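You operate a simulated robot arm through the tools that you are given. There is no shell and no other tool. Be economical: measure what you need, move in short steps, check, and stop when the job is done.

Carry out the task below with a simulated two-armed robot. There is one attempt and no reset: what you move stays moved.

TASK
Switch the fan heater off, unplug it and brush its filter clean.
Fine: in that order; plug laid on its side beside the heater, brush put back, filter tray shut. Set down upright: wooden brush. Where these are worked on the way, their far stop is far enough and under half their travel is too little: filter tray. What is to be rubbed or washed off counts as gone when no trace of it is left.

It is judged by the outcome, as a careful person would: the job done as asked, and still so three seconds after it is handed in. It fails if anything else is knocked over, pushed out of place, dropped, spilled or broken.

THE ROBOT
Two 7-joint arms with two-finger parallel grippers on one trunk that stands fixed in place. Base frame: the origin is at the foot of the trunk, x ahead of it, y to its left, z up. Readings come in m, rad, newtons and seconds.
The left shoulder is at [0.057, 0.182, 1.164], the right one opposite. With the tool pointing down near the work surface each hand reaches from about 0.1 to 0.7 m from the base axis, measured 20 degrees to its own side. Payload 3.91 kg a hand.
The TCP of each hand is the grasp point between the finger pads, 0.03 m short of the fingertips. In the tool frame z runs along the fingers and y along their closing line. The gripper opens to 0.11 m. The fingers are 0.02 m wide and 0.01 m thick; the gripper's body (0.048 by 0.112 m) begins 0.055 m behind the TCP.
Orientation is told as [roll, pitch, yaw] about the base's x, y, z axes, in that order, counted from this pose: with the fingers straight down and closing along the base's y, the tool's x points along the base's -x, its y along +y and its z along -z.

THE INTERFACE
- The arms move only by the tool arm_command. It takes "left_rows", "right_rows" or both (then of equal length, played together; a hand with none holds still); each is a list of rows, each a list of 3 entries, a list of its own where there are three numbers: the turn, a rotation vector about the tool's x, y, z in rad, then the shift along the tool's x, y, z in m, then the opening, from 0 (shut) to 1 (fully open). In form: [[[ax, ay, az], [tx, ty, tz], jaw], ...]. A call has 1 to 20 rows; each row shifts and turns the commanded pose from where the row before left it, along the tool's axes as they then stand. Rows are played at 5 a second. More than 0.05 m and 0.15 rad between two rows, or a gripper value outside its range, and nothing of the call is played. A pose out of reach is approached as far as the arm can. The call stops where the force on the tool passes 40 N (or 10 N more than at its start, if that is more) or the arm is blocked; 0.2 s more then pass. The fingers move at their own pace (about 0.072 m/s each) and stop on an object; they squeeze with about 23 N. The grip force told is the motor's: it shows also when the fingers shut on nothing. Time passes only in rows, and 0.2 s behind the last, so rows that do not move let the fingers close. It gives the time, the measured TCP pose, the force on the tool (base axes), the opening and the grip force at its end, in the units of the frame above (readings bear some noise), with the torque about the TCP (base axes, N m) and any sound that the robot's microphone picked up.
- Cameras (640 x 400 px; columns grow to the right, rows downward): "scene" is now at [0.172, 0.0469, 1.3509]; the picture's right is [0.57, -0.82, 0.00], its down [-0.51, -0.35, -0.78] and it looks along [0.65, 0.44, -0.62] (base axes); focal length 214 px, centre (320, 200). "left" rides on the left gripper at [0.072, -0.017, -0.103] in its tool frame; the picture's right is [0.23, 0.97, 0.00], its down [-0.76, 0.18, -0.62] and it looks along [-0.61, 0.14, 0.78] (tool axes); focal length 222 px, centre (320, 200). "right" rides on the right gripper at [0.073, 0.017, -0.103] in its tool frame; the picture's right is [-0.23, 0.97, 0.00], its down [-0.76, -0.18, -0.62] and it looks along [-0.61, -0.14, 0.78] (tool axes); focal length 222 px, centre (320, 200). There is no depth. A picture from a camera that has moved, and an enlarged one, comes with that camera's place and axes in the base frame and with its lens.
- camera(camera): a new picture of that camera. It takes no simulated time.
- move_column(by): slides the trunk up (or, below 0, down) by that many m; the arms and the scene camera ride with it, the base frame stays. It gives what a move gives, with no picture.
- aim_head(pan, tilt): turns the head with the scene camera to pan (to the left, within 1.396 rad either way) and tilt (down, from -0.506 to 1.204), counted from straight ahead of the robot. It gives what a move gives.
- inspect(camera, box): a new picture of the part [left, top, right, bottom] of that camera's present view, enlarged. It takes no simulated time.
- hand_in(): hands the job in; it is judged then, once.

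Work in short steps. Places have to be worked out from the pictures, the camera data and where the tool is seen: move nearer, look again, correct. Check each grasp and each placing, and mend what went wrong. You have 120 turns and 74 pictures in all, those below and enlarged ones among them. Open the grippers and draw the arms clear of the work before you hand the job in, unless the task says otherwise; then end with one line.

The tools are called after "Request:" as a command line: name --argument value ..., lists and objects as JSON in quotes. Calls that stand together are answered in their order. arm_command: Moves the arms, as the interface text tells. Its arguments: {"type":"object","properties":{"left_rows":{"type":"array","items":{"type":"array"}},"right_rows":{"type":"array","items":{"type":"array"}}},"required":[]} The other tools are called the same way: move_column (by) slides the trunk up or down; aim_head (pan, tilt) turns the head that bears the scene camera; camera (camera) takes a picture; inspect (camera, box) takes an enlarged picture of a part of a camera's view; hand_in () hands the job in.

At the start:

```text
clock: 0.0
left_position: [0.3504, 0.4746, 1.2509]
left_tool_rot: [-0.001, -0.001, -0.001]
left_force: [-0.7, -0.5, -1.2]
left_wrist_torque: [0.0, 0.01, -0.02]
left_gripper_width: 0.11
left_finger_force: 0.1
right_position: [0.3652, 0.0148, 1.2382]
right_tool_rot: [0.002, 0.001, -0.003]
right_force: [-0.3, 0.8, 1.0]
right_wrist_torque: [0.0, 0.02, 0.0]
right_gripper_width: 0.1101
right_finger_force: 0.0
trunk travel left (down, up): [-0.425, 0.089]
head pan, tilt: [0.6, 0.67]
```

scene: 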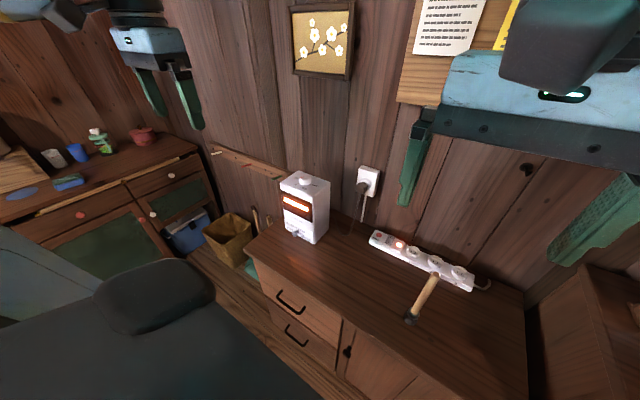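
right: 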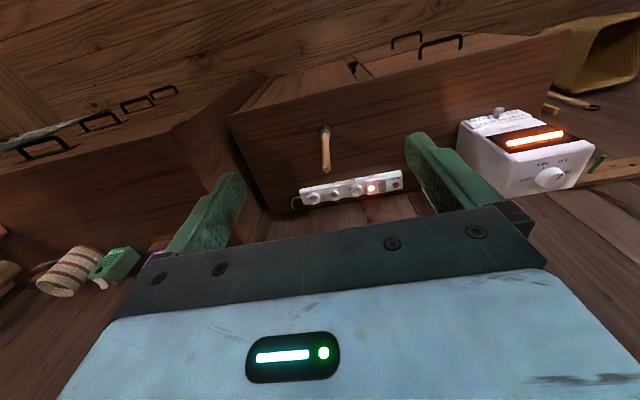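
left: 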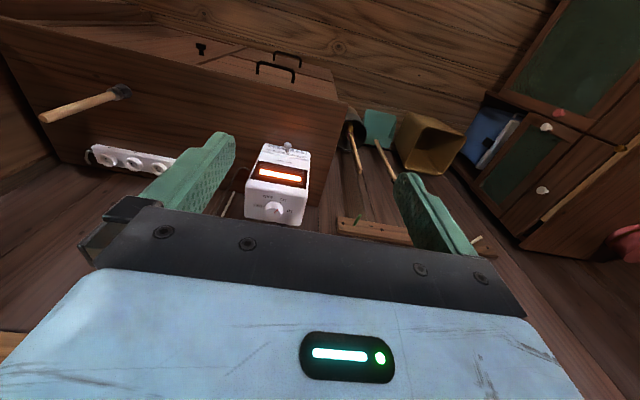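

The scene shows the heater on a cabinet with a wall socket beside it, a power strip and a brush-like thing. I look closer at these.

Request:
inspect --camera "scene" --box '[240, 150, 400, 250]'

Request:
inspect --camera "scene" --box '[350, 210, 510, 340]'

Request:
inspect --camera "left" --box '[220, 120, 340, 240]'

```text
4.00 times, centred on (320, 200) of scene
camera zoom: at [0.172, 0.0469, 1.3509], right [0.57, -0.82, 0.0], down [-0.51, -0.35, -0.78], along [0.65, 0.44, -0.62], focal length 858 px, centre (320, 200)
```

zoom: 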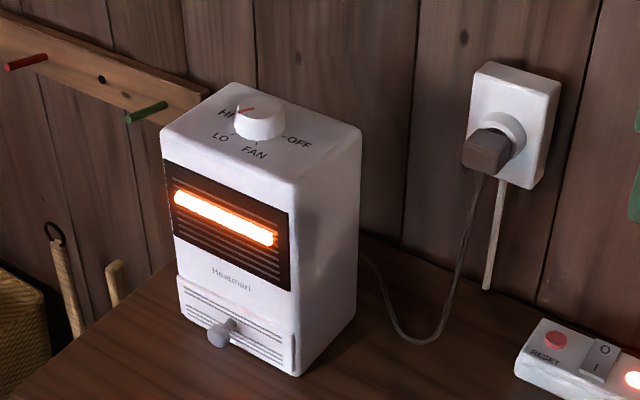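

```text
3.08 times, centred on (430, 275) of scene
camera zoom: at [0.172, 0.0469, 1.3509], right [0.57, -0.82, 0.0], down [-0.51, -0.35, -0.78], along [0.65, 0.44, -0.62], focal length 660 px, centre (-18, -31)
```

zoom: 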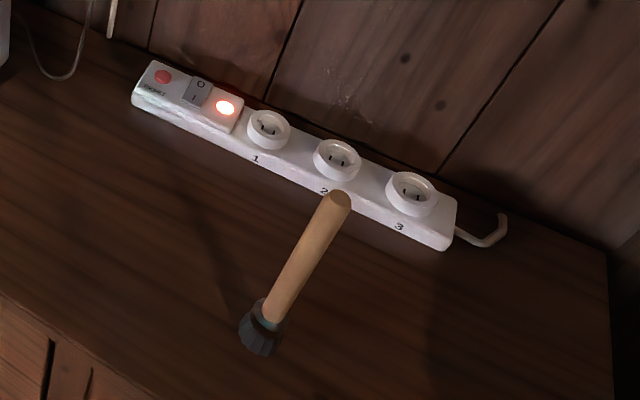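

```text
3.33 times, centred on (280, 180) of left
camera zoom: at [0.2781, 0.4576, 1.3558], right [-0.23, 0.97, 0.0], down [0.76, 0.18, 0.62], along [0.61, 0.14, -0.78], focal length 740 px, centre (453, 267)
```

zoom: 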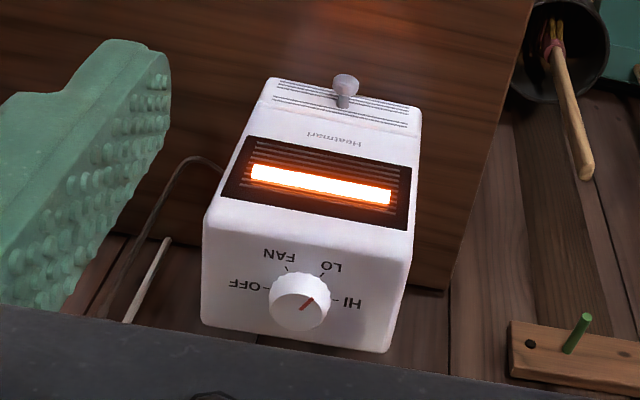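

I put the knob at about (0.647, 0.430, 0.957), the heater top near z 0.94 and the counter near z 0.70. HI faces left and OFF faces right. I bring the left hand above the knob and look.

Request:
arm_command --left_rows '[[[0, 0, 0], [-0.0371, -0.0056, 0.0238], 0.7], [[0, 0, 0], [-0.0371, -0.0056, 0.0238], 0.7], [[0, 0, 0], [-0.0371, -0.0056, 0.0238], 0.7], [[0, 0, 0], [-0.0371, -0.0056, 0.0238], 0.7], [[0, 0, 0], [-0.0371, -0.0056, 0.0238], 0.7], [[0, 0, 0], [-0.0371, -0.0056, 0.0238], 0.7], [[0, 0, 0], [-0.0371, -0.0056, 0.0238], 0.7], [[0, 0, 0], [-0.0371, -0.0056, 0.0238], 0.7]]'

Request:
camera --camera "left"

Request:
camera --camera "scene"

```text
clock: 1.8
left_position: [0.6486, 0.4283, 1.0583]
left_tool_rot: [-0.002, 0.003, 0.003]
left_force: [0.3, -0.5, -0.4]
left_wrist_torque: [-0.03, 0.01, 0.0]
left_gripper_width: 0.077
left_finger_force: 0.1
right_position: [0.3687, 0.0148, 1.2362]
right_tool_rot: [0.0, 0.001, -0.002]
right_force: [0.4, 0.6, 0.0]
right_wrist_torque: [0.02, 0.01, 0.02]
right_gripper_width: 0.1102
right_finger_force: 0.1
trunk travel left (down, up): [-0.425, 0.089]
head pan, tilt: [0.6, 0.67]
```

```text
67 pictures are left
camera left: at [0.5761, 0.4111, 1.1629], right [-0.23, 0.97, 0.0], down [0.76, 0.18, 0.62], along [0.61, 0.14, -0.78], focal length 222 px, centre (320, 200)
```

left: 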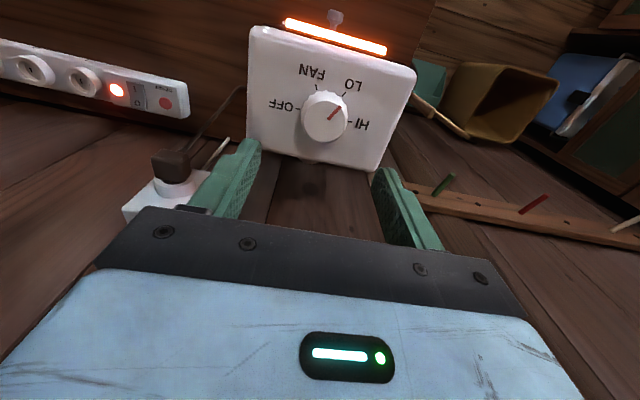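

```text
66 pictures are left
camera scene: at [0.174, 0.0474, 1.3505], right [0.57, -0.82, 0.0], down [-0.51, -0.35, -0.78], along [0.64, 0.44, -0.62], focal length 214 px, centre (320, 200)
```

scene: 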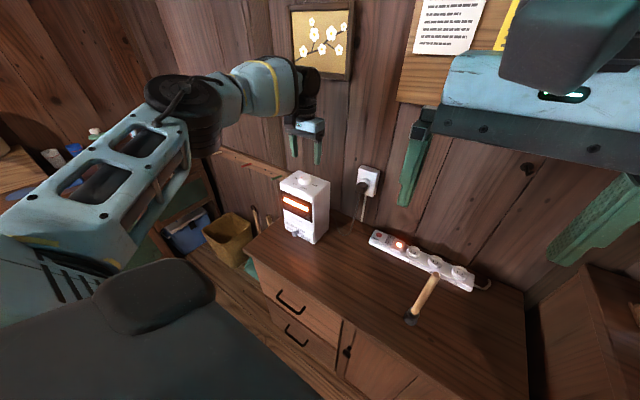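

The left arm reaches. I zoom in on the knob to read its pointer angle and marks, and on the outlet.

Request:
inspect --camera "left" --box '[240, 20, 420, 180]'

Request:
inspect --camera "left" --box '[110, 70, 270, 230]'

```text
2.50 times, centred on (330, 100) of left
camera zoom: at [0.5761, 0.4111, 1.1629], right [-0.23, 0.97, 0.0], down [0.76, 0.18, 0.62], along [0.61, 0.14, -0.78], focal length 555 px, centre (295, 450)
```

zoom: 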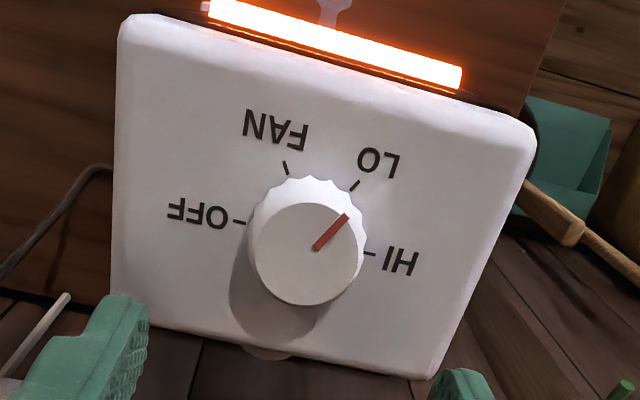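

```text
2.50 times, centred on (190, 150) of left
camera zoom: at [0.5761, 0.4111, 1.1629], right [-0.23, 0.97, 0.0], down [0.76, 0.18, 0.62], along [0.61, 0.14, -0.78], focal length 555 px, centre (645, 325)
```

zoom: 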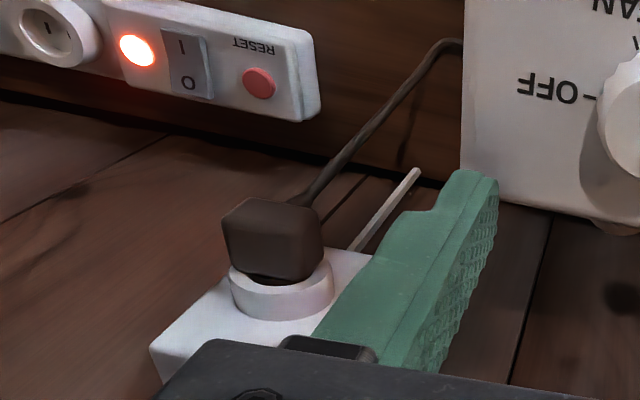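

The pointer is actually at LO, with marks 60° apart: HI at +y, OFF at −y, centre (0.645, 0.431). OFF is therefore 120° counter-clockwise from above. I pre-turn the hand −60° and descend over the knob.

Request:
arm_command --left_rows '[[[0, 0, 0], [0.0036, 0.0027, 0], 0.7], [[0, 0, 0.1496], [0, 0, 0], 0.7], [[0, 0, 0.1496], [0, 0, 0], 0.7], [[0, 0, 0.1496], [0, 0, 0], 0.7], [[0, 0, 0.1496], [0, 0, 0], 0.7], [[0, 0, 0.1496], [0, 0, 0], 0.7], [[0, 0, 0.1496], [0, 0, 0], 0.7], [[0, 0, 0.1496], [0, 0, 0], 0.7], [[0, 0, 0], [0, 0, 0.04], 0.7], [[0, 0, 0], [0, 0, 0.03], 0.7]]'

Request:
camera --camera "left"

```text
clock: 4.0
left_position: [0.6439, 0.4306, 0.9895]
left_tool_rot: [0.0, 0.0, -1.046]
left_force: [0.8, 0.3, -0.3]
left_wrist_torque: [0.01, 0.0, 0.02]
left_gripper_width: 0.077
left_finger_force: 0.2
right_position: [0.365, 0.0135, 1.2382]
right_tool_rot: [0.002, 0.0, -0.002]
right_force: [0.5, -0.5, 0.6]
right_wrist_torque: [0.02, 0.04, 0.01]
right_gripper_width: 0.1097
right_finger_force: 0.0
trunk travel left (down, up): [-0.425, 0.089]
head pan, tilt: [0.6, 0.67]
```

```text
63 pictures are left
camera left: at [0.592, 0.486, 1.0939], right [0.73, 0.68, 0.0], down [0.54, -0.57, 0.62], along [0.43, -0.45, -0.78], focal length 222 px, centre (320, 200)
```

left: 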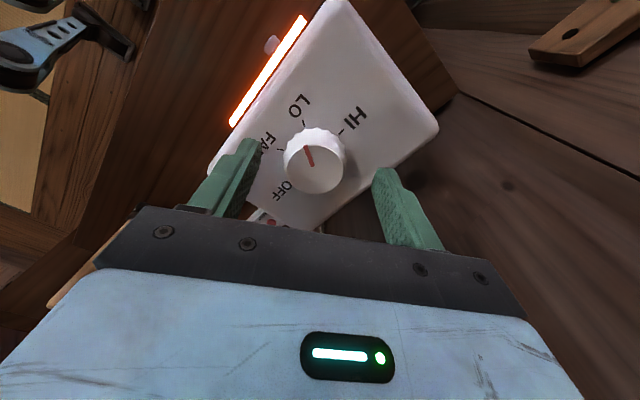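

The knob appears slightly off the tool axis or higher than expected. I zoom in to triangulate its height precisely.

Request:
inspect --camera "left" --box '[200, 60, 440, 240]'

```text
2.22 times, centred on (320, 150) of left
camera zoom: at [0.592, 0.486, 1.0939], right [0.73, 0.68, 0.0], down [0.54, -0.57, 0.62], along [0.43, -0.45, -0.78], focal length 494 px, centre (320, 311)
```

zoom: 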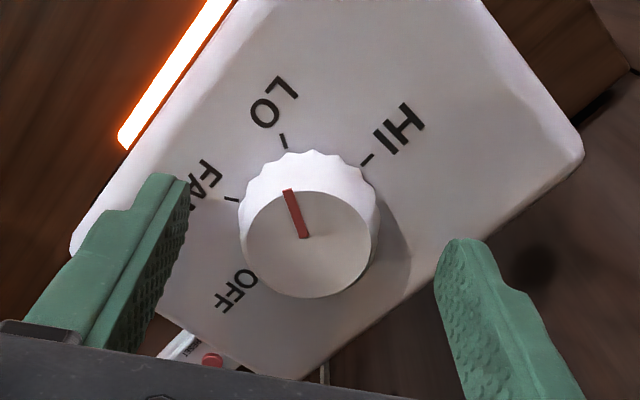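

Triangulation gives heater top z≈0.951, knob top 0.968 and centre (0.642, 0.430). I make a small correction, lower 5 mm, and close on the knob.

Request:
arm_command --left_rows '[[[0, 0, 0], [0.0005, -0.002, 0.005], 0.7], [[0, 0, 0], [0, 0, 0], 0.4], [[0, 0, 0], [0, 0, 0], 0.0], [[0, 0, 0], [0, 0, 0], 0.0], [[0, 0, 0], [0, 0, 0], 0.0], [[0, 0, 0], [0, 0, 0], 0.0]]'

```text
clock: 5.4
left_position: [0.6405, 0.4294, 0.9854]
left_tool_rot: [0.0, 0.0, -1.045]
left_force: [-2.8, -4.5, -0.2]
left_wrist_torque: [-0.24, 0.27, 0.02]
left_gripper_width: 0.0409
left_finger_force: 23.3
right_position: [0.3672, 0.0148, 1.239]
right_tool_rot: [0.001, 0.0, -0.001]
right_force: [1.0, 0.6, -0.7]
right_wrist_torque: [0.0, -0.01, 0.0]
right_gripper_width: 0.1101
right_finger_force: 0.0
trunk travel left (down, up): [-0.425, 0.089]
head pan, tilt: [0.6, 0.67]
```

The knob is gripped at 41 mm. I turn 120° counter-clockwise.

Request:
arm_command --left_rows '[[[0, 0, -0.14], [0, 0, 0], 0], [[0, 0, -0.14], [0, 0, 0], 0], [[0, 0, -0.14], [0, 0, 0], 0], [[0, 0, -0.14], [0, 0, 0], 0], [[0, 0, -0.14], [0, 0, 0], 0], [[0, 0, -0.14], [0, 0, 0], 0], [[0, 0, -0.14], [0, 0, 0], 0], [[0, 0, -0.14], [0, 0, 0], 0], [[0, 0, -0.14], [0, 0, 0], 0], [[0, 0, -0.14], [0, 0, 0], 0], [[0, 0, -0.14], [0, 0, 0], 0], [[0, 0, -0.14], [0, 0, 0], 0], [[0, 0, -0.14], [0, 0, 0], 0], [[0, 0, -0.14], [0, 0, 0], 0], [[0, 0, -0.14], [0, 0, 0], 0]]'

Request:
camera --camera "left"

```text
clock: 8.6
left_position: [0.6426, 0.4314, 0.9862]
left_tool_rot: [-0.001, 0.002, 1.056]
left_force: [2.8, -3.2, 0.4]
left_wrist_torque: [-0.4, -0.18, -0.01]
left_gripper_width: 0.0409
left_finger_force: 22.8
right_position: [0.3664, 0.0132, 1.238]
right_tool_rot: [0.001, 0.0, -0.003]
right_force: [0.5, 0.3, -0.1]
right_wrist_torque: [0.01, -0.04, 0.02]
right_gripper_width: 0.11
right_finger_force: 0.1
trunk travel left (down, up): [-0.425, 0.089]
head pan, tilt: [0.6, 0.67]
```

```text
61 pictures are left
camera left: at [0.6206, 0.3603, 1.0906], right [-0.96, 0.28, 0.0], down [0.22, 0.75, 0.62], along [0.18, 0.6, -0.78], focal length 222 px, centre (320, 200)
```

left: 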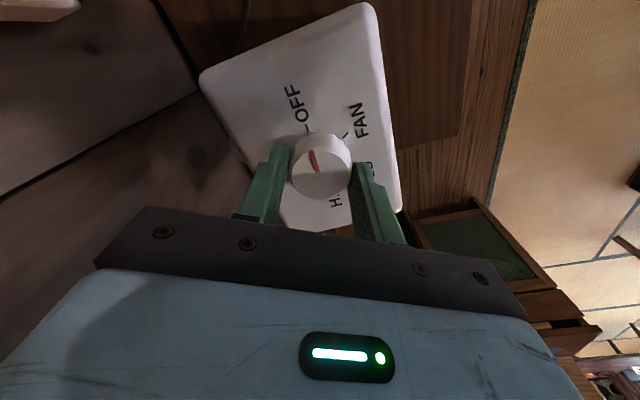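

The glow is out. I open, raise, and check the pointer against OFF.

Request:
arm_command --left_rows '[[[0, 0, 0], [0, 0, 0], 0.3], [[0, 0, 0], [0, 0, 0], 0.7], [[0, 0, 0], [0, 0, 0], 0.7], [[0, 0, 0], [0, 0, -0.03], 0.7], [[0, 0, 0], [0, 0, -0.04], 0.7]]'

Request:
inspect --camera "left" --box '[200, 40, 440, 220]'

```text
clock: 9.8
left_position: [0.641, 0.4346, 1.0558]
left_tool_rot: [0.0, 0.001, 1.053]
left_force: [0.2, 0.5, -0.6]
left_wrist_torque: [-0.01, -0.03, 0.03]
left_gripper_width: 0.077
left_finger_force: 0.0
right_position: [0.3654, 0.0136, 1.2381]
right_tool_rot: [0.001, -0.002, -0.002]
right_force: [0.0, 0.2, -0.4]
right_wrist_torque: [-0.01, 0.0, 0.0]
right_gripper_width: 0.1102
right_finger_force: 0.0
trunk travel left (down, up): [-0.425, 0.089]
head pan, tilt: [0.6, 0.67]
```

```text
2.22 times, centred on (320, 130) of left
camera zoom: at [0.6193, 0.3628, 1.1601], right [-0.96, 0.29, 0.0], down [0.22, 0.75, 0.62], along [0.18, 0.6, -0.78], focal length 494 px, centre (320, 356)
```

zoom: 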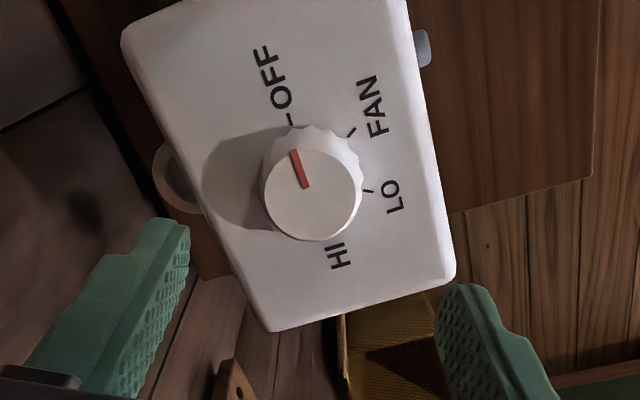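

Pointer is on OFF. The plug is at about (0.748, 0.265, 0.932). I yaw the hand back and move to view the plug closely, and shift the right hand out of the scene camera's view.

Request:
arm_command --left_rows '[[[0, 0, 0.15], [0, 0, -0.01], 0.7], [[0, 0, 0.15], [0, 0, -0.01], 0.7], [[0, 0, 0.15], [0, 0, -0.01], 0.7], [[0, 0, 0.15], [0, 0, 0], 0.7], [[0, 0, 0.15], [0, 0, 0], 0.7], [[0, 0, 0.15], [0, 0, 0], 0.7], [[0, 0, 0.15], [0, 0, 0], 0.7], [[0, 0, 0], [0.012, -0.04, 0], 0.7], [[0, 0, 0], [0.012, -0.04, 0], 0.7], [[0, 0, 0], [0.012, -0.04, 0], 0.7], [[0, 0, 0], [0.012, -0.04, 0], 0.7]]' --right_rows '[[[0, 0, 0], [0.01, -0.025, 0], 1], [[0, 0, 0], [0.01, -0.025, 0], 1], [[0, 0, 0], [0.01, -0.025, 0], 1], [[0, 0, 0], [0.01, -0.025, 0], 1], [[0, 0, 0], [0.01, -0.025, 0], 1], [[0, 0, 0], [0.01, -0.025, 0], 1], [[0, 0, 0], [0.01, -0.025, 0], 1], [[0, 0, 0], [0.01, -0.025, 0], 1], [[0, 0, 0], [0.01, -0.025, 0], 1], [[0, 0, 0], [0.01, -0.025, 0], 1], [[0, 0, 0], [0, -0.025, 0], 1]]'

Request:
camera --camera "left"

Request:
camera --camera "scene"

```text
clock: 10.8
left_position: [0.6426, 0.4314, 1.0856]
left_tool_rot: [0.002, 0.001, 0.451]
left_force: [0.4, -0.7, -0.2]
left_wrist_torque: [0.01, -0.03, 0.03]
left_gripper_width: 0.0768
left_finger_force: 0.1
right_position: [0.3325, -0.0847, 1.232]
right_tool_rot: [0.001, -0.002, -0.028]
right_force: [13.5, 20.8, -15.6]
right_wrist_torque: [-2.71, 0.49, -1.79]
right_gripper_width: 0.1099
right_finger_force: 0.1
trunk travel left (down, up): [-0.425, 0.089]
head pan, tilt: [0.6, 0.67]
stopped in row 5 (right hand): the force on the tool passed its limit at 57 N (the readings are from after the stop); the commanded pose is now the measured one
```

```text
59 pictures are left
camera left: at [0.5846, 0.3854, 1.1901], right [-0.63, 0.78, 0.0], down [0.61, 0.49, 0.62], along [0.48, 0.39, -0.78], focal length 222 px, centre (320, 200)
```

left: 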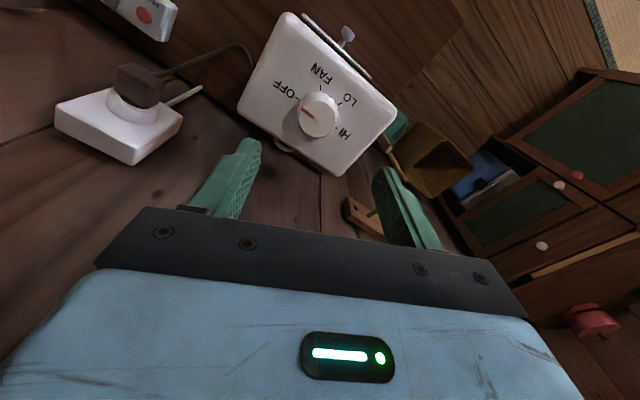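

```text
58 pictures are left
camera scene: at [0.1754, 0.0423, 1.352], right [0.51, -0.86, 0.0], down [-0.53, -0.31, -0.79], along [0.68, 0.4, -0.61], focal length 214 px, centre (320, 200)
```

scene: 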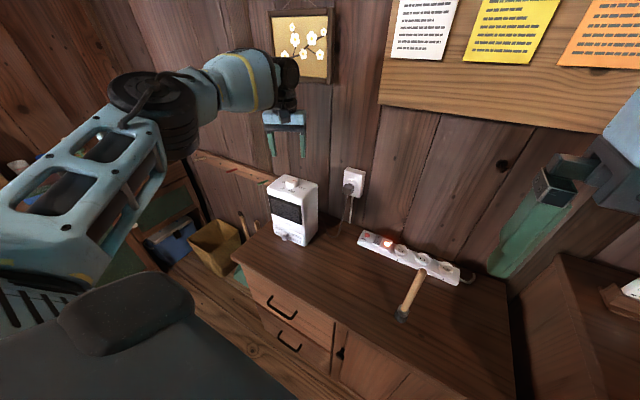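

The right hand met something (possibly its own body or head). I back it off 3 cm along where it came and leave it there while the left hand continues.

Request:
arm_command --right_rows '[[[0, 0, 0], [-0.01, 0.025, 0], 1], [[0, 0, 0], [-0.005, 0.01, 0], 1], [[0, 0, 0], [0, 0, 0], 1]]'

Request:
camera --camera "right"

Request:
camera --camera "scene"

```text
clock: 11.7
left_position: [0.6431, 0.4306, 1.0862]
left_tool_rot: [0.0, 0.0, 0.453]
left_force: [0.2, 0.3, -0.2]
left_wrist_torque: [0.01, -0.03, -0.01]
left_gripper_width: 0.0771
left_finger_force: 0.1
right_position: [0.3471, -0.0517, 1.2343]
right_tool_rot: [0.005, 0.0, -0.022]
right_force: [0.6, 0.9, -0.4]
right_wrist_torque: [0.03, -0.01, 0.02]
right_gripper_width: 0.1101
right_finger_force: 0.1
trunk travel left (down, up): [-0.425, 0.089]
head pan, tilt: [0.6, 0.67]
```

```text
57 pictures are left
camera right: at [0.2757, -0.034, 1.338], right [0.25, 0.97, 0.0], down [0.76, -0.2, 0.62], along [0.61, -0.15, -0.78], focal length 222 px, centre (320, 200)
```

right: 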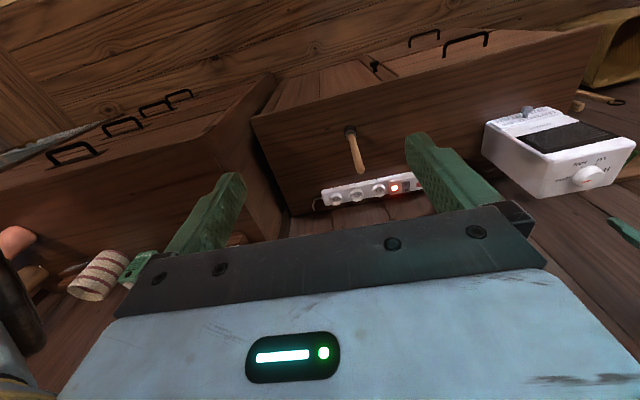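

```text
56 pictures are left
camera scene: at [0.1718, 0.0469, 1.351], right [0.57, -0.82, 0.0], down [-0.51, -0.35, -0.78], along [0.65, 0.44, -0.62], focal length 214 px, centre (320, 200)
```

scene: 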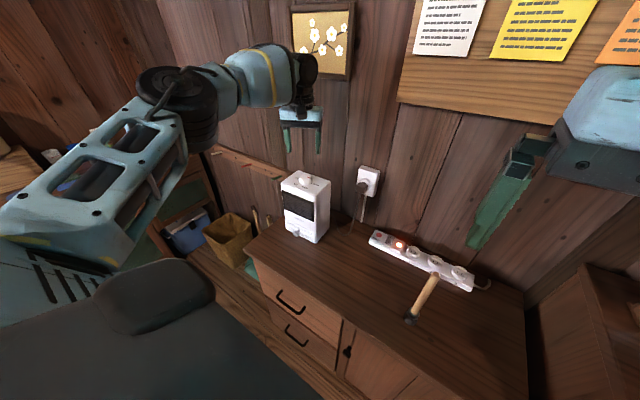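

The head is back in place, so it was contact with the robot itself. I continue with the left hand toward the plug for a close view.

Request:
arm_command --left_rows '[[[0, 0, 0.15], [0, 0, 0], 0.7], [[0, 0, 0.15], [0, 0, 0], 0.7], [[0, 0, 0.15], [0, 0, 0], 0.7], [[0, 0, 0], [0.012, -0.04, 0], 0.7], [[0, 0, 0], [0.012, -0.04, 0], 0.7], [[0, 0, 0], [0.012, -0.04, 0], 0.7], [[0, 0, 0], [0.012, -0.04, 0], 0.7]]'

Request:
camera --camera "left"

Request:
inspect --camera "scene" --box '[320, 150, 400, 230]'

```text
clock: 13.2
left_position: [0.5962, 0.27, 1.0852]
left_tool_rot: [-0.001, 0.0, 0.002]
left_force: [-0.1, 1.1, 0.5]
left_wrist_torque: [0.04, -0.04, 0.01]
left_gripper_width: 0.0771
left_finger_force: 0.1
right_position: [0.3475, -0.0529, 1.2335]
right_tool_rot: [0.004, -0.001, -0.022]
right_force: [-0.1, -0.2, -0.3]
right_wrist_torque: [0.04, -0.01, -0.02]
right_gripper_width: 0.1098
right_finger_force: 0.0
trunk travel left (down, up): [-0.425, 0.089]
head pan, tilt: [0.6, 0.67]
```

```text
55 pictures are left
camera left: at [0.5236, 0.2529, 1.1899], right [-0.23, 0.97, 0.0], down [0.76, 0.18, 0.62], along [0.61, 0.14, -0.78], focal length 222 px, centre (320, 200)
```

left: 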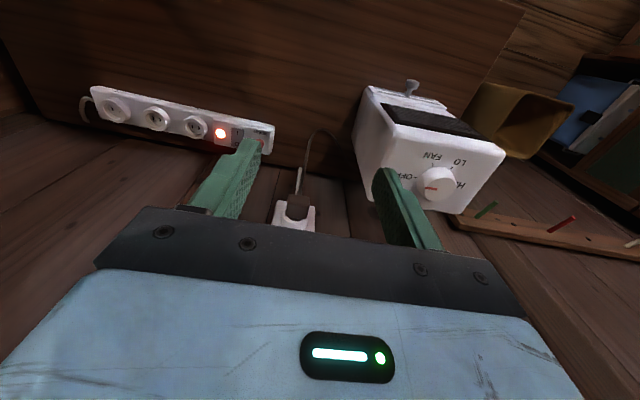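

```text
5.00 times, centred on (360, 190) of scene
camera zoom: at [0.172, 0.0466, 1.3509], right [0.57, -0.82, 0.0], down [-0.51, -0.35, -0.78], along [0.65, 0.44, -0.62], focal length 1072 px, centre (120, 250)
```

zoom: 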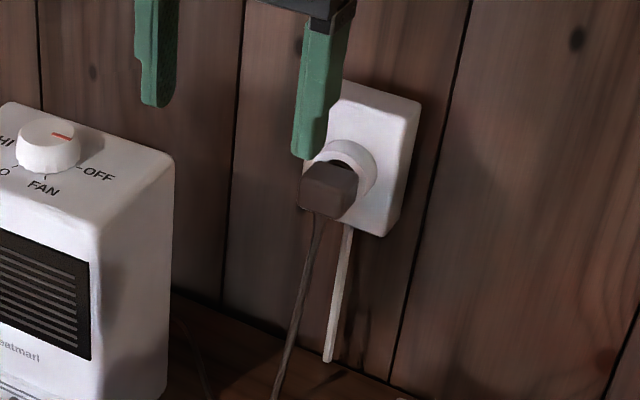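

I zoom in on the plug from the wrist camera.

Request:
inspect --camera "left" --box '[250, 120, 350, 240]'

```text
3.33 times, centred on (300, 180) of left
camera zoom: at [0.5236, 0.2529, 1.1899], right [-0.23, 0.97, 0.0], down [0.76, 0.18, 0.62], along [0.61, 0.14, -0.78], focal length 740 px, centre (387, 267)
```

zoom: 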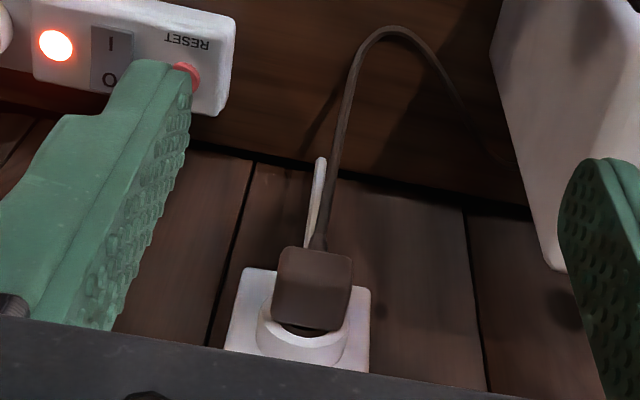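

Plug body: roughly 35 mm wide at (0.745, 0.268, 0.925). I tilt the tool forward 0.6 rad and move to 8 cm short of it along the approach axis.

Request:
arm_command --left_rows '[[[0, -0.15, 0], [0, 0, 0], 0.7], [[0, -0.15, 0], [0, 0, 0], 0.7], [[0, -0.15, 0], [0, 0, 0], 0.7], [[0, -0.15, 0], [0, 0, 0], 0.7], [[0, 0, 0], [-0.01, -0.0007, 0.0416], 0.7], [[0, 0, 0], [-0.01, -0.0007, 0.0416], 0.7], [[0, 0, 0], [-0.01, -0.0007, 0.0416], 0.7], [[0, 0, 0], [0, 0, 0], 0.7]]'

Request:
camera --camera "left"

Request:
inspect --camera "scene" --box '[320, 130, 420, 230]'

```text
clock: 15.1
left_position: [0.6911, 0.2698, 1.0005]
left_tool_rot: [-0.001, -0.601, -0.002]
left_force: [-0.9, -0.2, -0.2]
left_wrist_torque: [0.0, 0.06, -0.01]
left_gripper_width: 0.0769
left_finger_force: 0.1
right_position: [0.3467, -0.0533, 1.2345]
right_tool_rot: [0.003, -0.003, -0.02]
right_force: [-0.1, -0.7, 0.2]
right_wrist_torque: [0.0, -0.01, 0.01]
right_gripper_width: 0.1099
right_finger_force: 0.1
trunk travel left (down, up): [-0.425, 0.089]
head pan, tilt: [0.6, 0.67]
```

```text
52 pictures are left
camera left: at [0.5726, 0.252, 1.0455], right [-0.19, 0.97, -0.13], down [0.28, 0.18, 0.94], along [0.94, 0.14, -0.3], focal length 222 px, centre (320, 200)
```

left: 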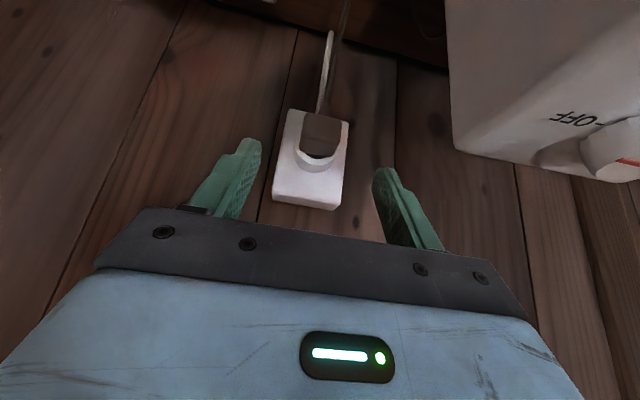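

```text
4.00 times, centred on (370, 180) of scene
camera zoom: at [0.1707, 0.0465, 1.3512], right [0.57, -0.82, 0.0], down [-0.51, -0.35, -0.78], along [0.65, 0.44, -0.62], focal length 858 px, centre (120, 280)
```

zoom: 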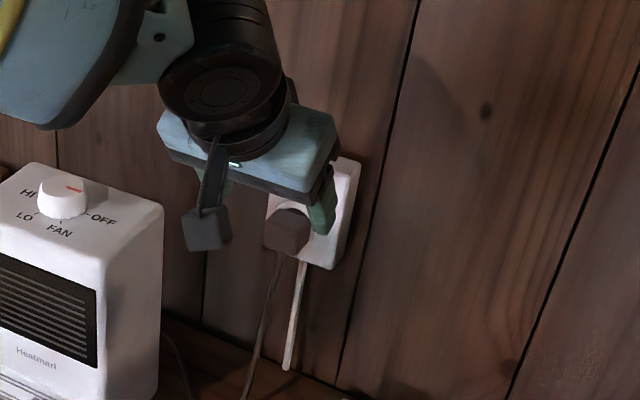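

Cross-triangulating the outlet box gives plug centre y≈0.270, z≈0.924, box face x≈0.784. I advance onto the plug and close.

Request:
arm_command --left_rows '[[[0, 0, 0], [-0.0019, 0, 0.0294], 0.7], [[0, 0, 0], [-0.0019, 0, 0.0294], 0.7], [[0, 0, 0], [-0.0018, 0, 0.0294], 0.7], [[0, 0, 0], [0, 0, 0], 0.7]]'

Request:
camera --camera "left"

Request:
inspect --camera "scene" --box '[320, 130, 420, 230]'

```text
clock: 16.1
left_position: [0.7292, 0.2772, 0.9321]
left_tool_rot: [0.002, -0.601, 0.002]
left_force: [-1.6, 0.4, -0.1]
left_wrist_torque: [-0.01, -0.01, -0.01]
left_gripper_width: 0.0773
left_finger_force: 0.0
left hand out of reach, approached as far as the arm can: row 3
right_position: [0.348, -0.052, 1.2337]
right_tool_rot: [0.003, -0.002, -0.021]
right_force: [0.2, -0.2, 0.1]
right_wrist_torque: [-0.02, -0.01, 0.0]
right_gripper_width: 0.1101
right_finger_force: 0.1
trunk travel left (down, up): [-0.425, 0.089]
head pan, tilt: [0.6, 0.67]
```

```text
50 pictures are left
camera left: at [0.6105, 0.2605, 0.9778], right [-0.19, 0.97, -0.13], down [0.28, 0.18, 0.94], along [0.94, 0.14, -0.3], focal length 222 px, centre (320, 200)
```

left: 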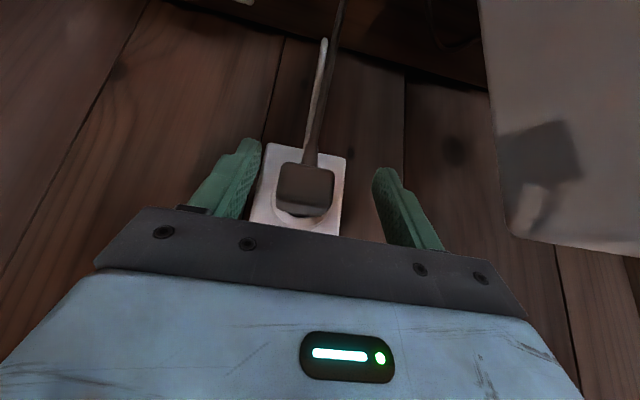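

```text
4.00 times, centred on (370, 180) of scene
camera zoom: at [0.1719, 0.0468, 1.351], right [0.57, -0.82, 0.0], down [-0.51, -0.35, -0.78], along [0.65, 0.44, -0.62], focal length 858 px, centre (120, 280)
```

zoom: 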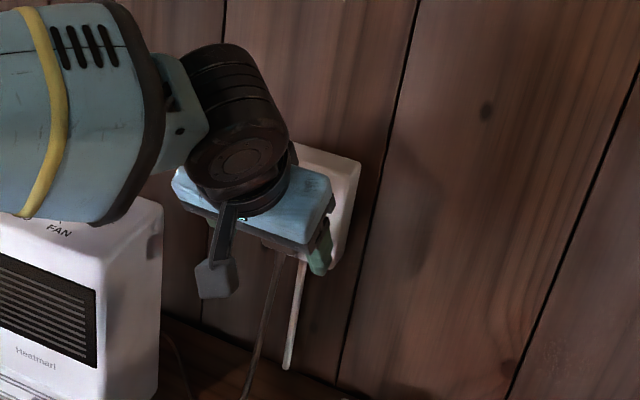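

The arm ran 1.6 cm short of reach. I back off a little and tilt further (0.85 rad) so the wrist stays nearer.

Request:
arm_command --left_rows '[[[0, 0, 0], [0, 0, -0.03], 0.7], [[0, 0, 0], [0, 0, -0.03], 0.7], [[0, -0.125, 0], [0, 0, 0], 0.7], [[0, -0.125, 0], [0, 0, 0], 0.7], [[0, 0, 0], [0, 0, 0], 0.7]]'

```text
clock: 17.2
left_position: [0.695, 0.276, 0.983]
left_tool_rot: [0.001, -0.85, 0.002]
left_force: [-1.4, 0.7, 0.7]
left_wrist_torque: [0.0, -0.01, -0.01]
left_gripper_width: 0.0769
left_finger_force: 0.0
right_position: [0.3488, -0.0523, 1.2343]
right_tool_rot: [0.003, -0.003, -0.021]
right_force: [-0.5, -0.7, -0.5]
right_wrist_torque: [0.02, 0.02, -0.01]
right_gripper_width: 0.1102
right_finger_force: 0.1
trunk travel left (down, up): [-0.425, 0.089]
head pan, tilt: [0.6, 0.67]
```

I advance to the plug along the new axis.

Request:
arm_command --left_rows '[[[0, 0, 0], [0.0032, -0.003, 0.036], 0.7], [[0, 0, 0], [0.0032, -0.003, 0.036], 0.7], [[0, 0, 0], [0, 0, 0], 0.7]]'

Request:
camera --camera "left"

```text
clock: 18.1
left_position: [0.7469, 0.2693, 0.9289]
left_tool_rot: [0.001, -0.849, 0.0]
left_force: [0.1, 0.1, 0.5]
left_wrist_torque: [-0.01, -0.02, 0.01]
left_gripper_width: 0.077
left_finger_force: 0.1
right_position: [0.347, -0.0525, 1.2342]
right_tool_rot: [0.004, -0.003, -0.023]
right_force: [0.1, -0.1, 0.4]
right_wrist_torque: [0.02, -0.01, 0.0]
right_gripper_width: 0.1097
right_finger_force: 0.1
trunk travel left (down, up): [-0.425, 0.089]
head pan, tilt: [0.6, 0.67]
```

```text
48 pictures are left
camera left: at [0.6206, 0.2523, 0.9444], right [-0.15, 0.97, -0.17], down [0.03, 0.18, 0.98], along [0.99, 0.14, -0.06], focal length 222 px, centre (320, 200)
```

left: 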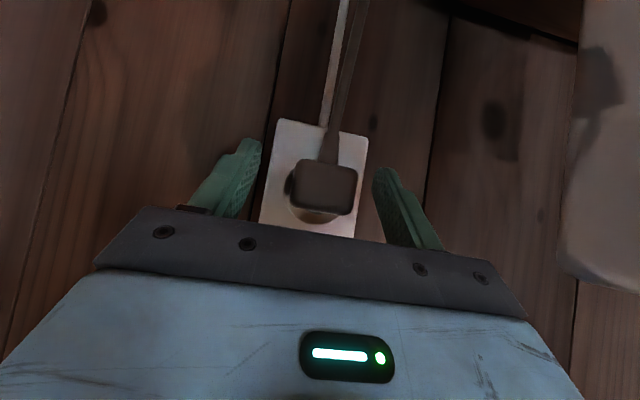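

Plug face is centred between the fingers, roughly at TCP depth. I advance 5 mm and close.

Request:
arm_command --left_rows '[[[0, 0, 0], [0, 0.001, 0.005], 0.7], [[0, 0, 0], [0, 0, 0], 0.4], [[0, 0, 0], [0, 0, 0], 0], [[0, 0, 0], [0, 0, 0], 0], [[0, 0, 0], [0, 0, 0], 0], [[0, 0, 0], [0, 0, 0], 0]]'

Request:
camera --camera "left"

```text
clock: 19.4
left_position: [0.7499, 0.2705, 0.9264]
left_tool_rot: [-0.002, -0.848, 0.002]
left_force: [0.7, -3.8, -2.3]
left_wrist_torque: [-0.66, 0.0, -0.14]
left_gripper_width: 0.0695
left_finger_force: 45.1
right_position: [0.3477, -0.0524, 1.235]
right_tool_rot: [0.003, -0.002, -0.02]
right_force: [0.2, 0.8, -0.4]
right_wrist_torque: [0.0, -0.04, 0.0]
right_gripper_width: 0.1099
right_finger_force: 0.0
trunk travel left (down, up): [-0.425, 0.089]
head pan, tilt: [0.6, 0.67]
```

```text
47 pictures are left
camera left: at [0.624, 0.2532, 0.9416], right [-0.15, 0.97, -0.17], down [0.04, 0.18, 0.98], along [0.99, 0.14, -0.06], focal length 222 px, centre (320, 200)
```

left: 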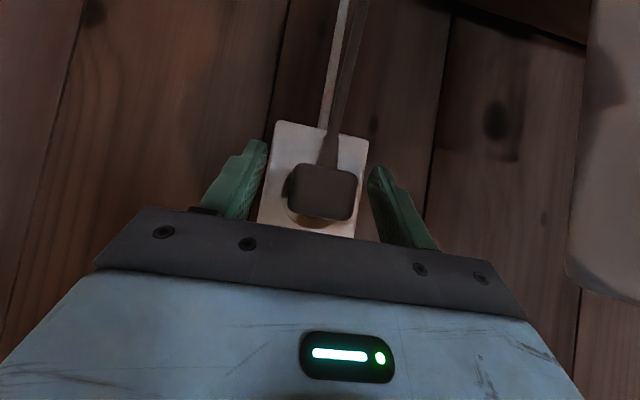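

The fingers stopped at 70 mm, so they caught the outlet box itself rather than the plug. I open, back off about 1.7 cm and close again on the plug body only.

Request:
arm_command --left_rows '[[[0, 0, 0], [0, 0, 0], 0.75], [[0, 0, 0], [0, 0, 0], 0.75], [[0, 0, 0], [0.0049, 0, -0.017], 0.75], [[0, 0, 0], [0, 0, 0], 0.4], [[0, 0, 0], [0, 0, 0], 0.2], [[0, 0, 0], [0, 0, 0], 0], [[0, 0, 0], [0, 0, 0], 0], [[0, 0, 0], [0, 0, 0], 0]]'

Request:
inspect --camera "left" --box '[220, 90, 420, 240]'

```text
clock: 21.2
left_position: [0.734, 0.2695, 0.9345]
left_tool_rot: [0.003, -0.848, 0.001]
left_force: [-1.8, -3.4, -2.2]
left_wrist_torque: [-0.19, 0.08, -0.08]
left_gripper_width: 0.0435
left_finger_force: 44.6
right_position: [0.3453, -0.0528, 1.2332]
right_tool_rot: [0.003, -0.002, -0.021]
right_force: [-0.5, -0.3, -0.3]
right_wrist_torque: [0.02, 0.04, 0.0]
right_gripper_width: 0.1098
right_finger_force: 0.0
trunk travel left (down, up): [-0.425, 0.089]
head pan, tilt: [0.6, 0.67]
```

```text
2.67 times, centred on (320, 165) of left
camera zoom: at [0.6081, 0.2532, 0.9495], right [-0.15, 0.97, -0.17], down [0.04, 0.18, 0.98], along [0.99, 0.14, -0.06], focal length 592 px, centre (320, 293)
```

zoom: 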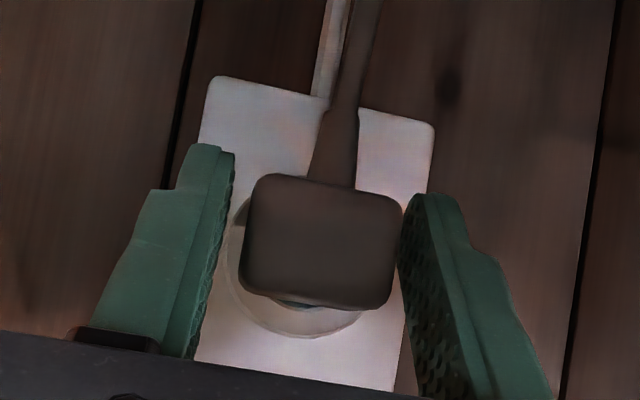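

Width 43.5 mm with a gap beside the plug means the fingertips met the socket's ring. I open, back off 9 mm more and close again.

Request:
arm_command --left_rows '[[[0, 0, 0], [0, 0, 0], 0.6], [[0, 0, 0], [0, 0, 0], 0.6], [[0, 0, 0], [0.0059, 0.001, -0.0068], 0.6], [[0, 0, 0], [0, 0, 0], 0.4], [[0, 0, 0], [0, 0, 0], 0.2], [[0, 0, 0], [0, 0, 0], 0], [[0, 0, 0], [0, 0, 0], 0], [[0, 0, 0], [0, 0, 0], 0]]'

Request:
inspect --camera "left" --box '[220, 90, 420, 240]'

```text
clock: 23.1
left_position: [0.7246, 0.2711, 0.9362]
left_tool_rot: [0.001, -0.848, 0.002]
left_force: [-0.7, -2.1, -0.7]
left_wrist_torque: [0.0, 0.01, -0.08]
left_gripper_width: 0.0336
left_finger_force: 23.3
right_position: [0.3474, -0.0522, 1.2332]
right_tool_rot: [0.004, -0.002, -0.022]
right_force: [0.3, 0.0, 0.1]
right_wrist_torque: [-0.02, -0.03, 0.01]
right_gripper_width: 0.11
right_finger_force: 0.1
trunk travel left (down, up): [-0.425, 0.089]
head pan, tilt: [0.6, 0.67]
```

```text
2.67 times, centred on (320, 165) of left
camera zoom: at [0.5992, 0.2543, 0.9503], right [-0.15, 0.97, -0.17], down [0.04, 0.18, 0.98], along [0.99, 0.14, -0.06], focal length 592 px, centre (320, 293)
```

zoom: 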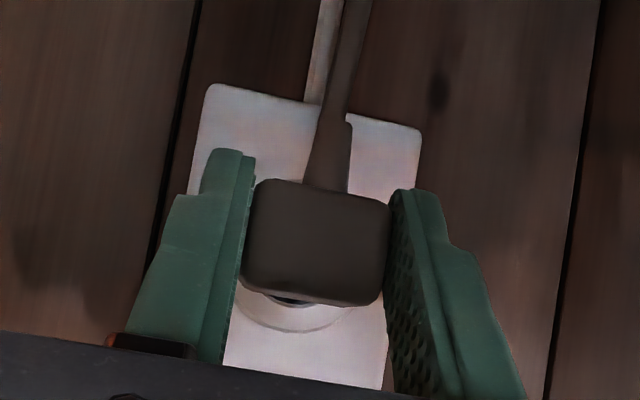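

Plug is gripped at 33.6 mm, cord leaving at its bottom. I pull straight back along −x.

Request:
arm_command --left_rows '[[[0, 0, 0], [0.0066, 0, -0.0075], 0], [[0, 0, 0], [0.0066, 0, -0.0075], 0], [[0, 0, 0], [0.0066, 0, -0.0075], 0], [[0, 0, 0], [0.0066, 0, -0.0075], 0], [[0, 0, 0], [0.0066, 0, -0.0075], 0], [[0, 0, 0], [0.0066, 0, -0.0075], 0]]'

Request:
camera --camera "left"

Request:
inspect --camera "scene" --box '[240, 130, 440, 270]'

```text
clock: 24.4
left_position: [0.6639, 0.2724, 0.9347]
left_tool_rot: [0.001, -0.848, 0.003]
left_force: [-0.7, 0.7, 0.2]
left_wrist_torque: [-0.01, 0.05, 0.01]
left_gripper_width: 0.0335
left_finger_force: 22.6
right_position: [0.3481, -0.0529, 1.2339]
right_tool_rot: [0.003, -0.001, -0.019]
right_force: [-0.1, -0.2, 0.0]
right_wrist_torque: [-0.02, -0.03, -0.02]
right_gripper_width: 0.11
right_finger_force: 0.1
trunk travel left (down, up): [-0.425, 0.089]
head pan, tilt: [0.6, 0.67]
```

```text
44 pictures are left
camera left: at [0.5385, 0.2557, 0.949], right [-0.15, 0.97, -0.17], down [0.04, 0.18, 0.98], along [0.99, 0.14, -0.06], focal length 222 px, centre (320, 200)
```

left: 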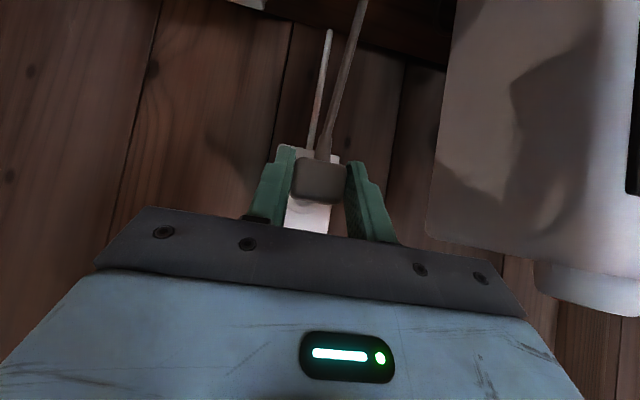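

```text
2.86 times, centred on (340, 200) of scene
camera zoom: at [0.1716, 0.047, 1.351], right [0.57, -0.82, 0.0], down [-0.51, -0.35, -0.78], along [0.65, 0.44, -0.62], focal length 613 px, centre (263, 200)
```

zoom: 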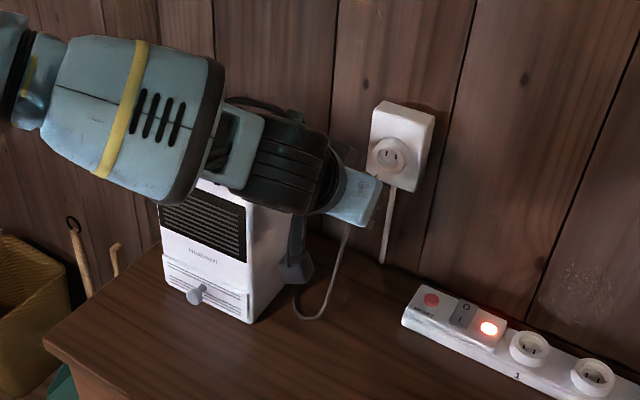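

The plug is out. Since its cord exits at the bottom, I roll it about its prong axis so that the cord will point sideways to the heater when laid down, nose slightly down for finger clearance.

Request:
arm_command --left_rows '[[[-0.0895, 0, 0.1018], [0, 0, 0], 0], [[-0.0895, 0, 0.1018], [0, 0, 0], 0], [[-0.0895, 0, 0.1018], [0, 0, 0], 0], [[-0.0895, 0, 0.1018], [0, 0, 0], 0], [[-0.0895, 0, 0.1018], [0, 0, 0], 0], [[-0.0895, 0, 0.1018], [0, 0, 0], 0], [[-0.0895, 0, 0.1018], [0, 0, 0], 0], [[-0.0895, 0, 0.1018], [0, 0, 0], 0], [[-0.0895, 0, 0.1018], [0, 0, 0], 0], [[0.0918, 0.0445, 0.0806], [0, 0, 0], 0], [[0.0918, 0.0445, 0.0806], [0, 0, 0], 0], [[0, 0, 0], [0, 0, 0], 0]]'

Request:
camera --camera "scene"

```text
clock: 27.1
left_position: [0.6423, 0.3056, 0.9552]
left_tool_rot: [1.145, -0.078, -0.783]
left_force: [-0.5, -1.0, 0.1]
left_wrist_torque: [0.01, 0.01, 0.01]
left_gripper_width: 0.0334
left_finger_force: 23.0
left hand out of reach, approached as far as the arm can: row 6, 7, 8, 9
right_position: [0.349, -0.0527, 1.2347]
right_tool_rot: [0.004, 0.0, -0.021]
right_force: [0.3, 0.2, 0.6]
right_wrist_torque: [0.03, 0.01, -0.01]
right_gripper_width: 0.1101
right_finger_force: 0.0
trunk travel left (down, up): [-0.425, 0.089]
head pan, tilt: [0.6, 0.67]
```

```text
42 pictures are left
camera scene: at [0.172, 0.047, 1.3509], right [0.57, -0.82, 0.0], down [-0.51, -0.35, -0.78], along [0.65, 0.44, -0.62], focal length 214 px, centre (320, 200)
```

scene: 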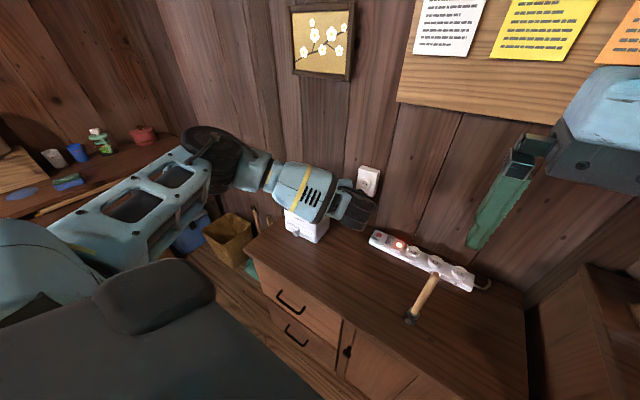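

The pose is at the edge of reach. I draw it 8 cm nearer the robot to let the orientation settle.

Request:
arm_command --left_rows '[[[0, 0, 0], [0.0246, -0.0114, -0.0298], 0], [[0, 0, 0], [0.0246, -0.0114, -0.0298], 0], [[0, 0, 0], [0, 0, 0], 0]]'

Request:
inspect --camera "scene" --box '[160, 120, 440, 300]'

Request:
camera --camera "left"

```text
clock: 27.9
left_position: [0.5615, 0.2965, 0.9531]
left_tool_rot: [1.143, -0.078, -0.783]
left_force: [0.8, -0.1, -0.6]
left_wrist_torque: [0.01, 0.0, -0.05]
left_gripper_width: 0.0335
left_finger_force: 23.6
right_position: [0.3482, -0.0511, 1.234]
right_tool_rot: [0.003, -0.002, -0.022]
right_force: [0.7, -1.1, 0.3]
right_wrist_torque: [0.02, 0.02, 0.0]
right_gripper_width: 0.11
right_finger_force: 0.1
trunk travel left (down, up): [-0.425, 0.089]
head pan, tilt: [0.6, 0.67]
```

```text
2.22 times, centred on (300, 210) of scene
camera zoom: at [0.1723, 0.0471, 1.3509], right [0.57, -0.82, 0.0], down [-0.51, -0.35, -0.78], along [0.65, 0.44, -0.62], focal length 477 px, centre (364, 178)
```

zoom: 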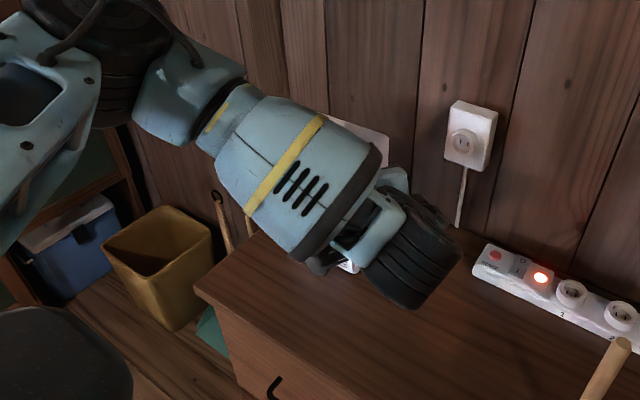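

```text
40 pictures are left
camera left: at [0.4372, 0.2778, 0.9752], right [0.07, 0.5, 0.87], down [0.17, -0.86, 0.48], along [0.98, 0.11, -0.15], focal length 222 px, centre (320, 200)
```

left: 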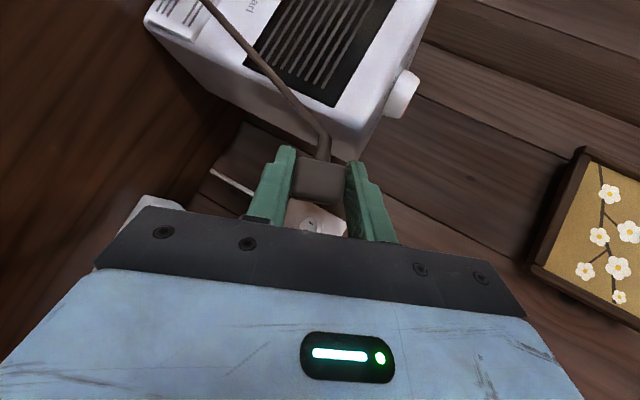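

Orientation is exactly as wanted. I lower to about z 0.80 beside the heater.

Request:
arm_command --left_rows '[[[0, 0, 0], [-0.0034, -0.0342, 0.0166], 0], [[0, 0, 0], [-0.0034, -0.0342, 0.0166], 0], [[0, 0, 0], [-0.0034, -0.0342, 0.0166], 0], [[0, 0, 0], [-0.0034, -0.0342, 0.0166], 0], [[0, 0, 0], [0, 0, 0], 0]]'

Request:
inspect --camera "scene" --box '[160, 120, 440, 300]'

Request:
camera --camera "left"

```text
clock: 29.1
left_position: [0.5609, 0.3283, 0.8495]
left_tool_rot: [1.142, -0.081, -0.786]
left_force: [0.1, -0.5, -1.3]
left_wrist_torque: [0.01, -0.01, -0.01]
left_gripper_width: 0.0333
left_finger_force: 22.2
left hand out of reach, approached as far as the arm can: row 2, 3, 4
right_position: [0.3473, -0.0525, 1.2336]
right_tool_rot: [0.003, -0.001, -0.021]
right_force: [0.6, 0.6, 0.5]
right_wrist_torque: [-0.03, 0.0, 0.01]
right_gripper_width: 0.1099
right_finger_force: 0.0
trunk travel left (down, up): [-0.425, 0.089]
head pan, tilt: [0.6, 0.67]
```

```text
2.22 times, centred on (300, 210) of scene
camera zoom: at [0.1719, 0.0468, 1.351], right [0.57, -0.82, 0.0], down [-0.51, -0.35, -0.78], along [0.65, 0.44, -0.62], focal length 477 px, centre (364, 178)
```

zoom: 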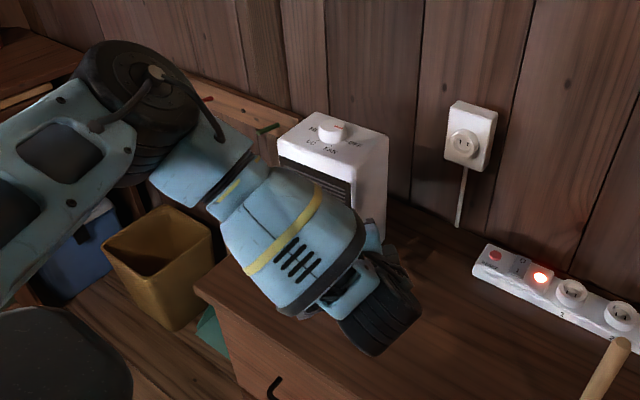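

```text
38 pictures are left
camera left: at [0.4371, 0.31, 0.8719], right [0.07, 0.5, 0.87], down [0.16, -0.86, 0.48], along [0.98, 0.11, -0.15], focal length 222 px, centre (320, 200)
```

left: 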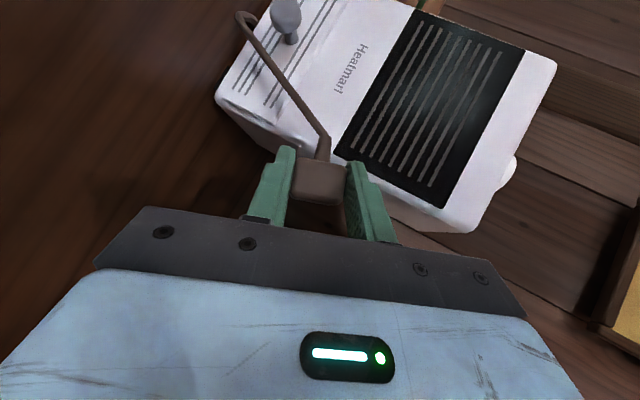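

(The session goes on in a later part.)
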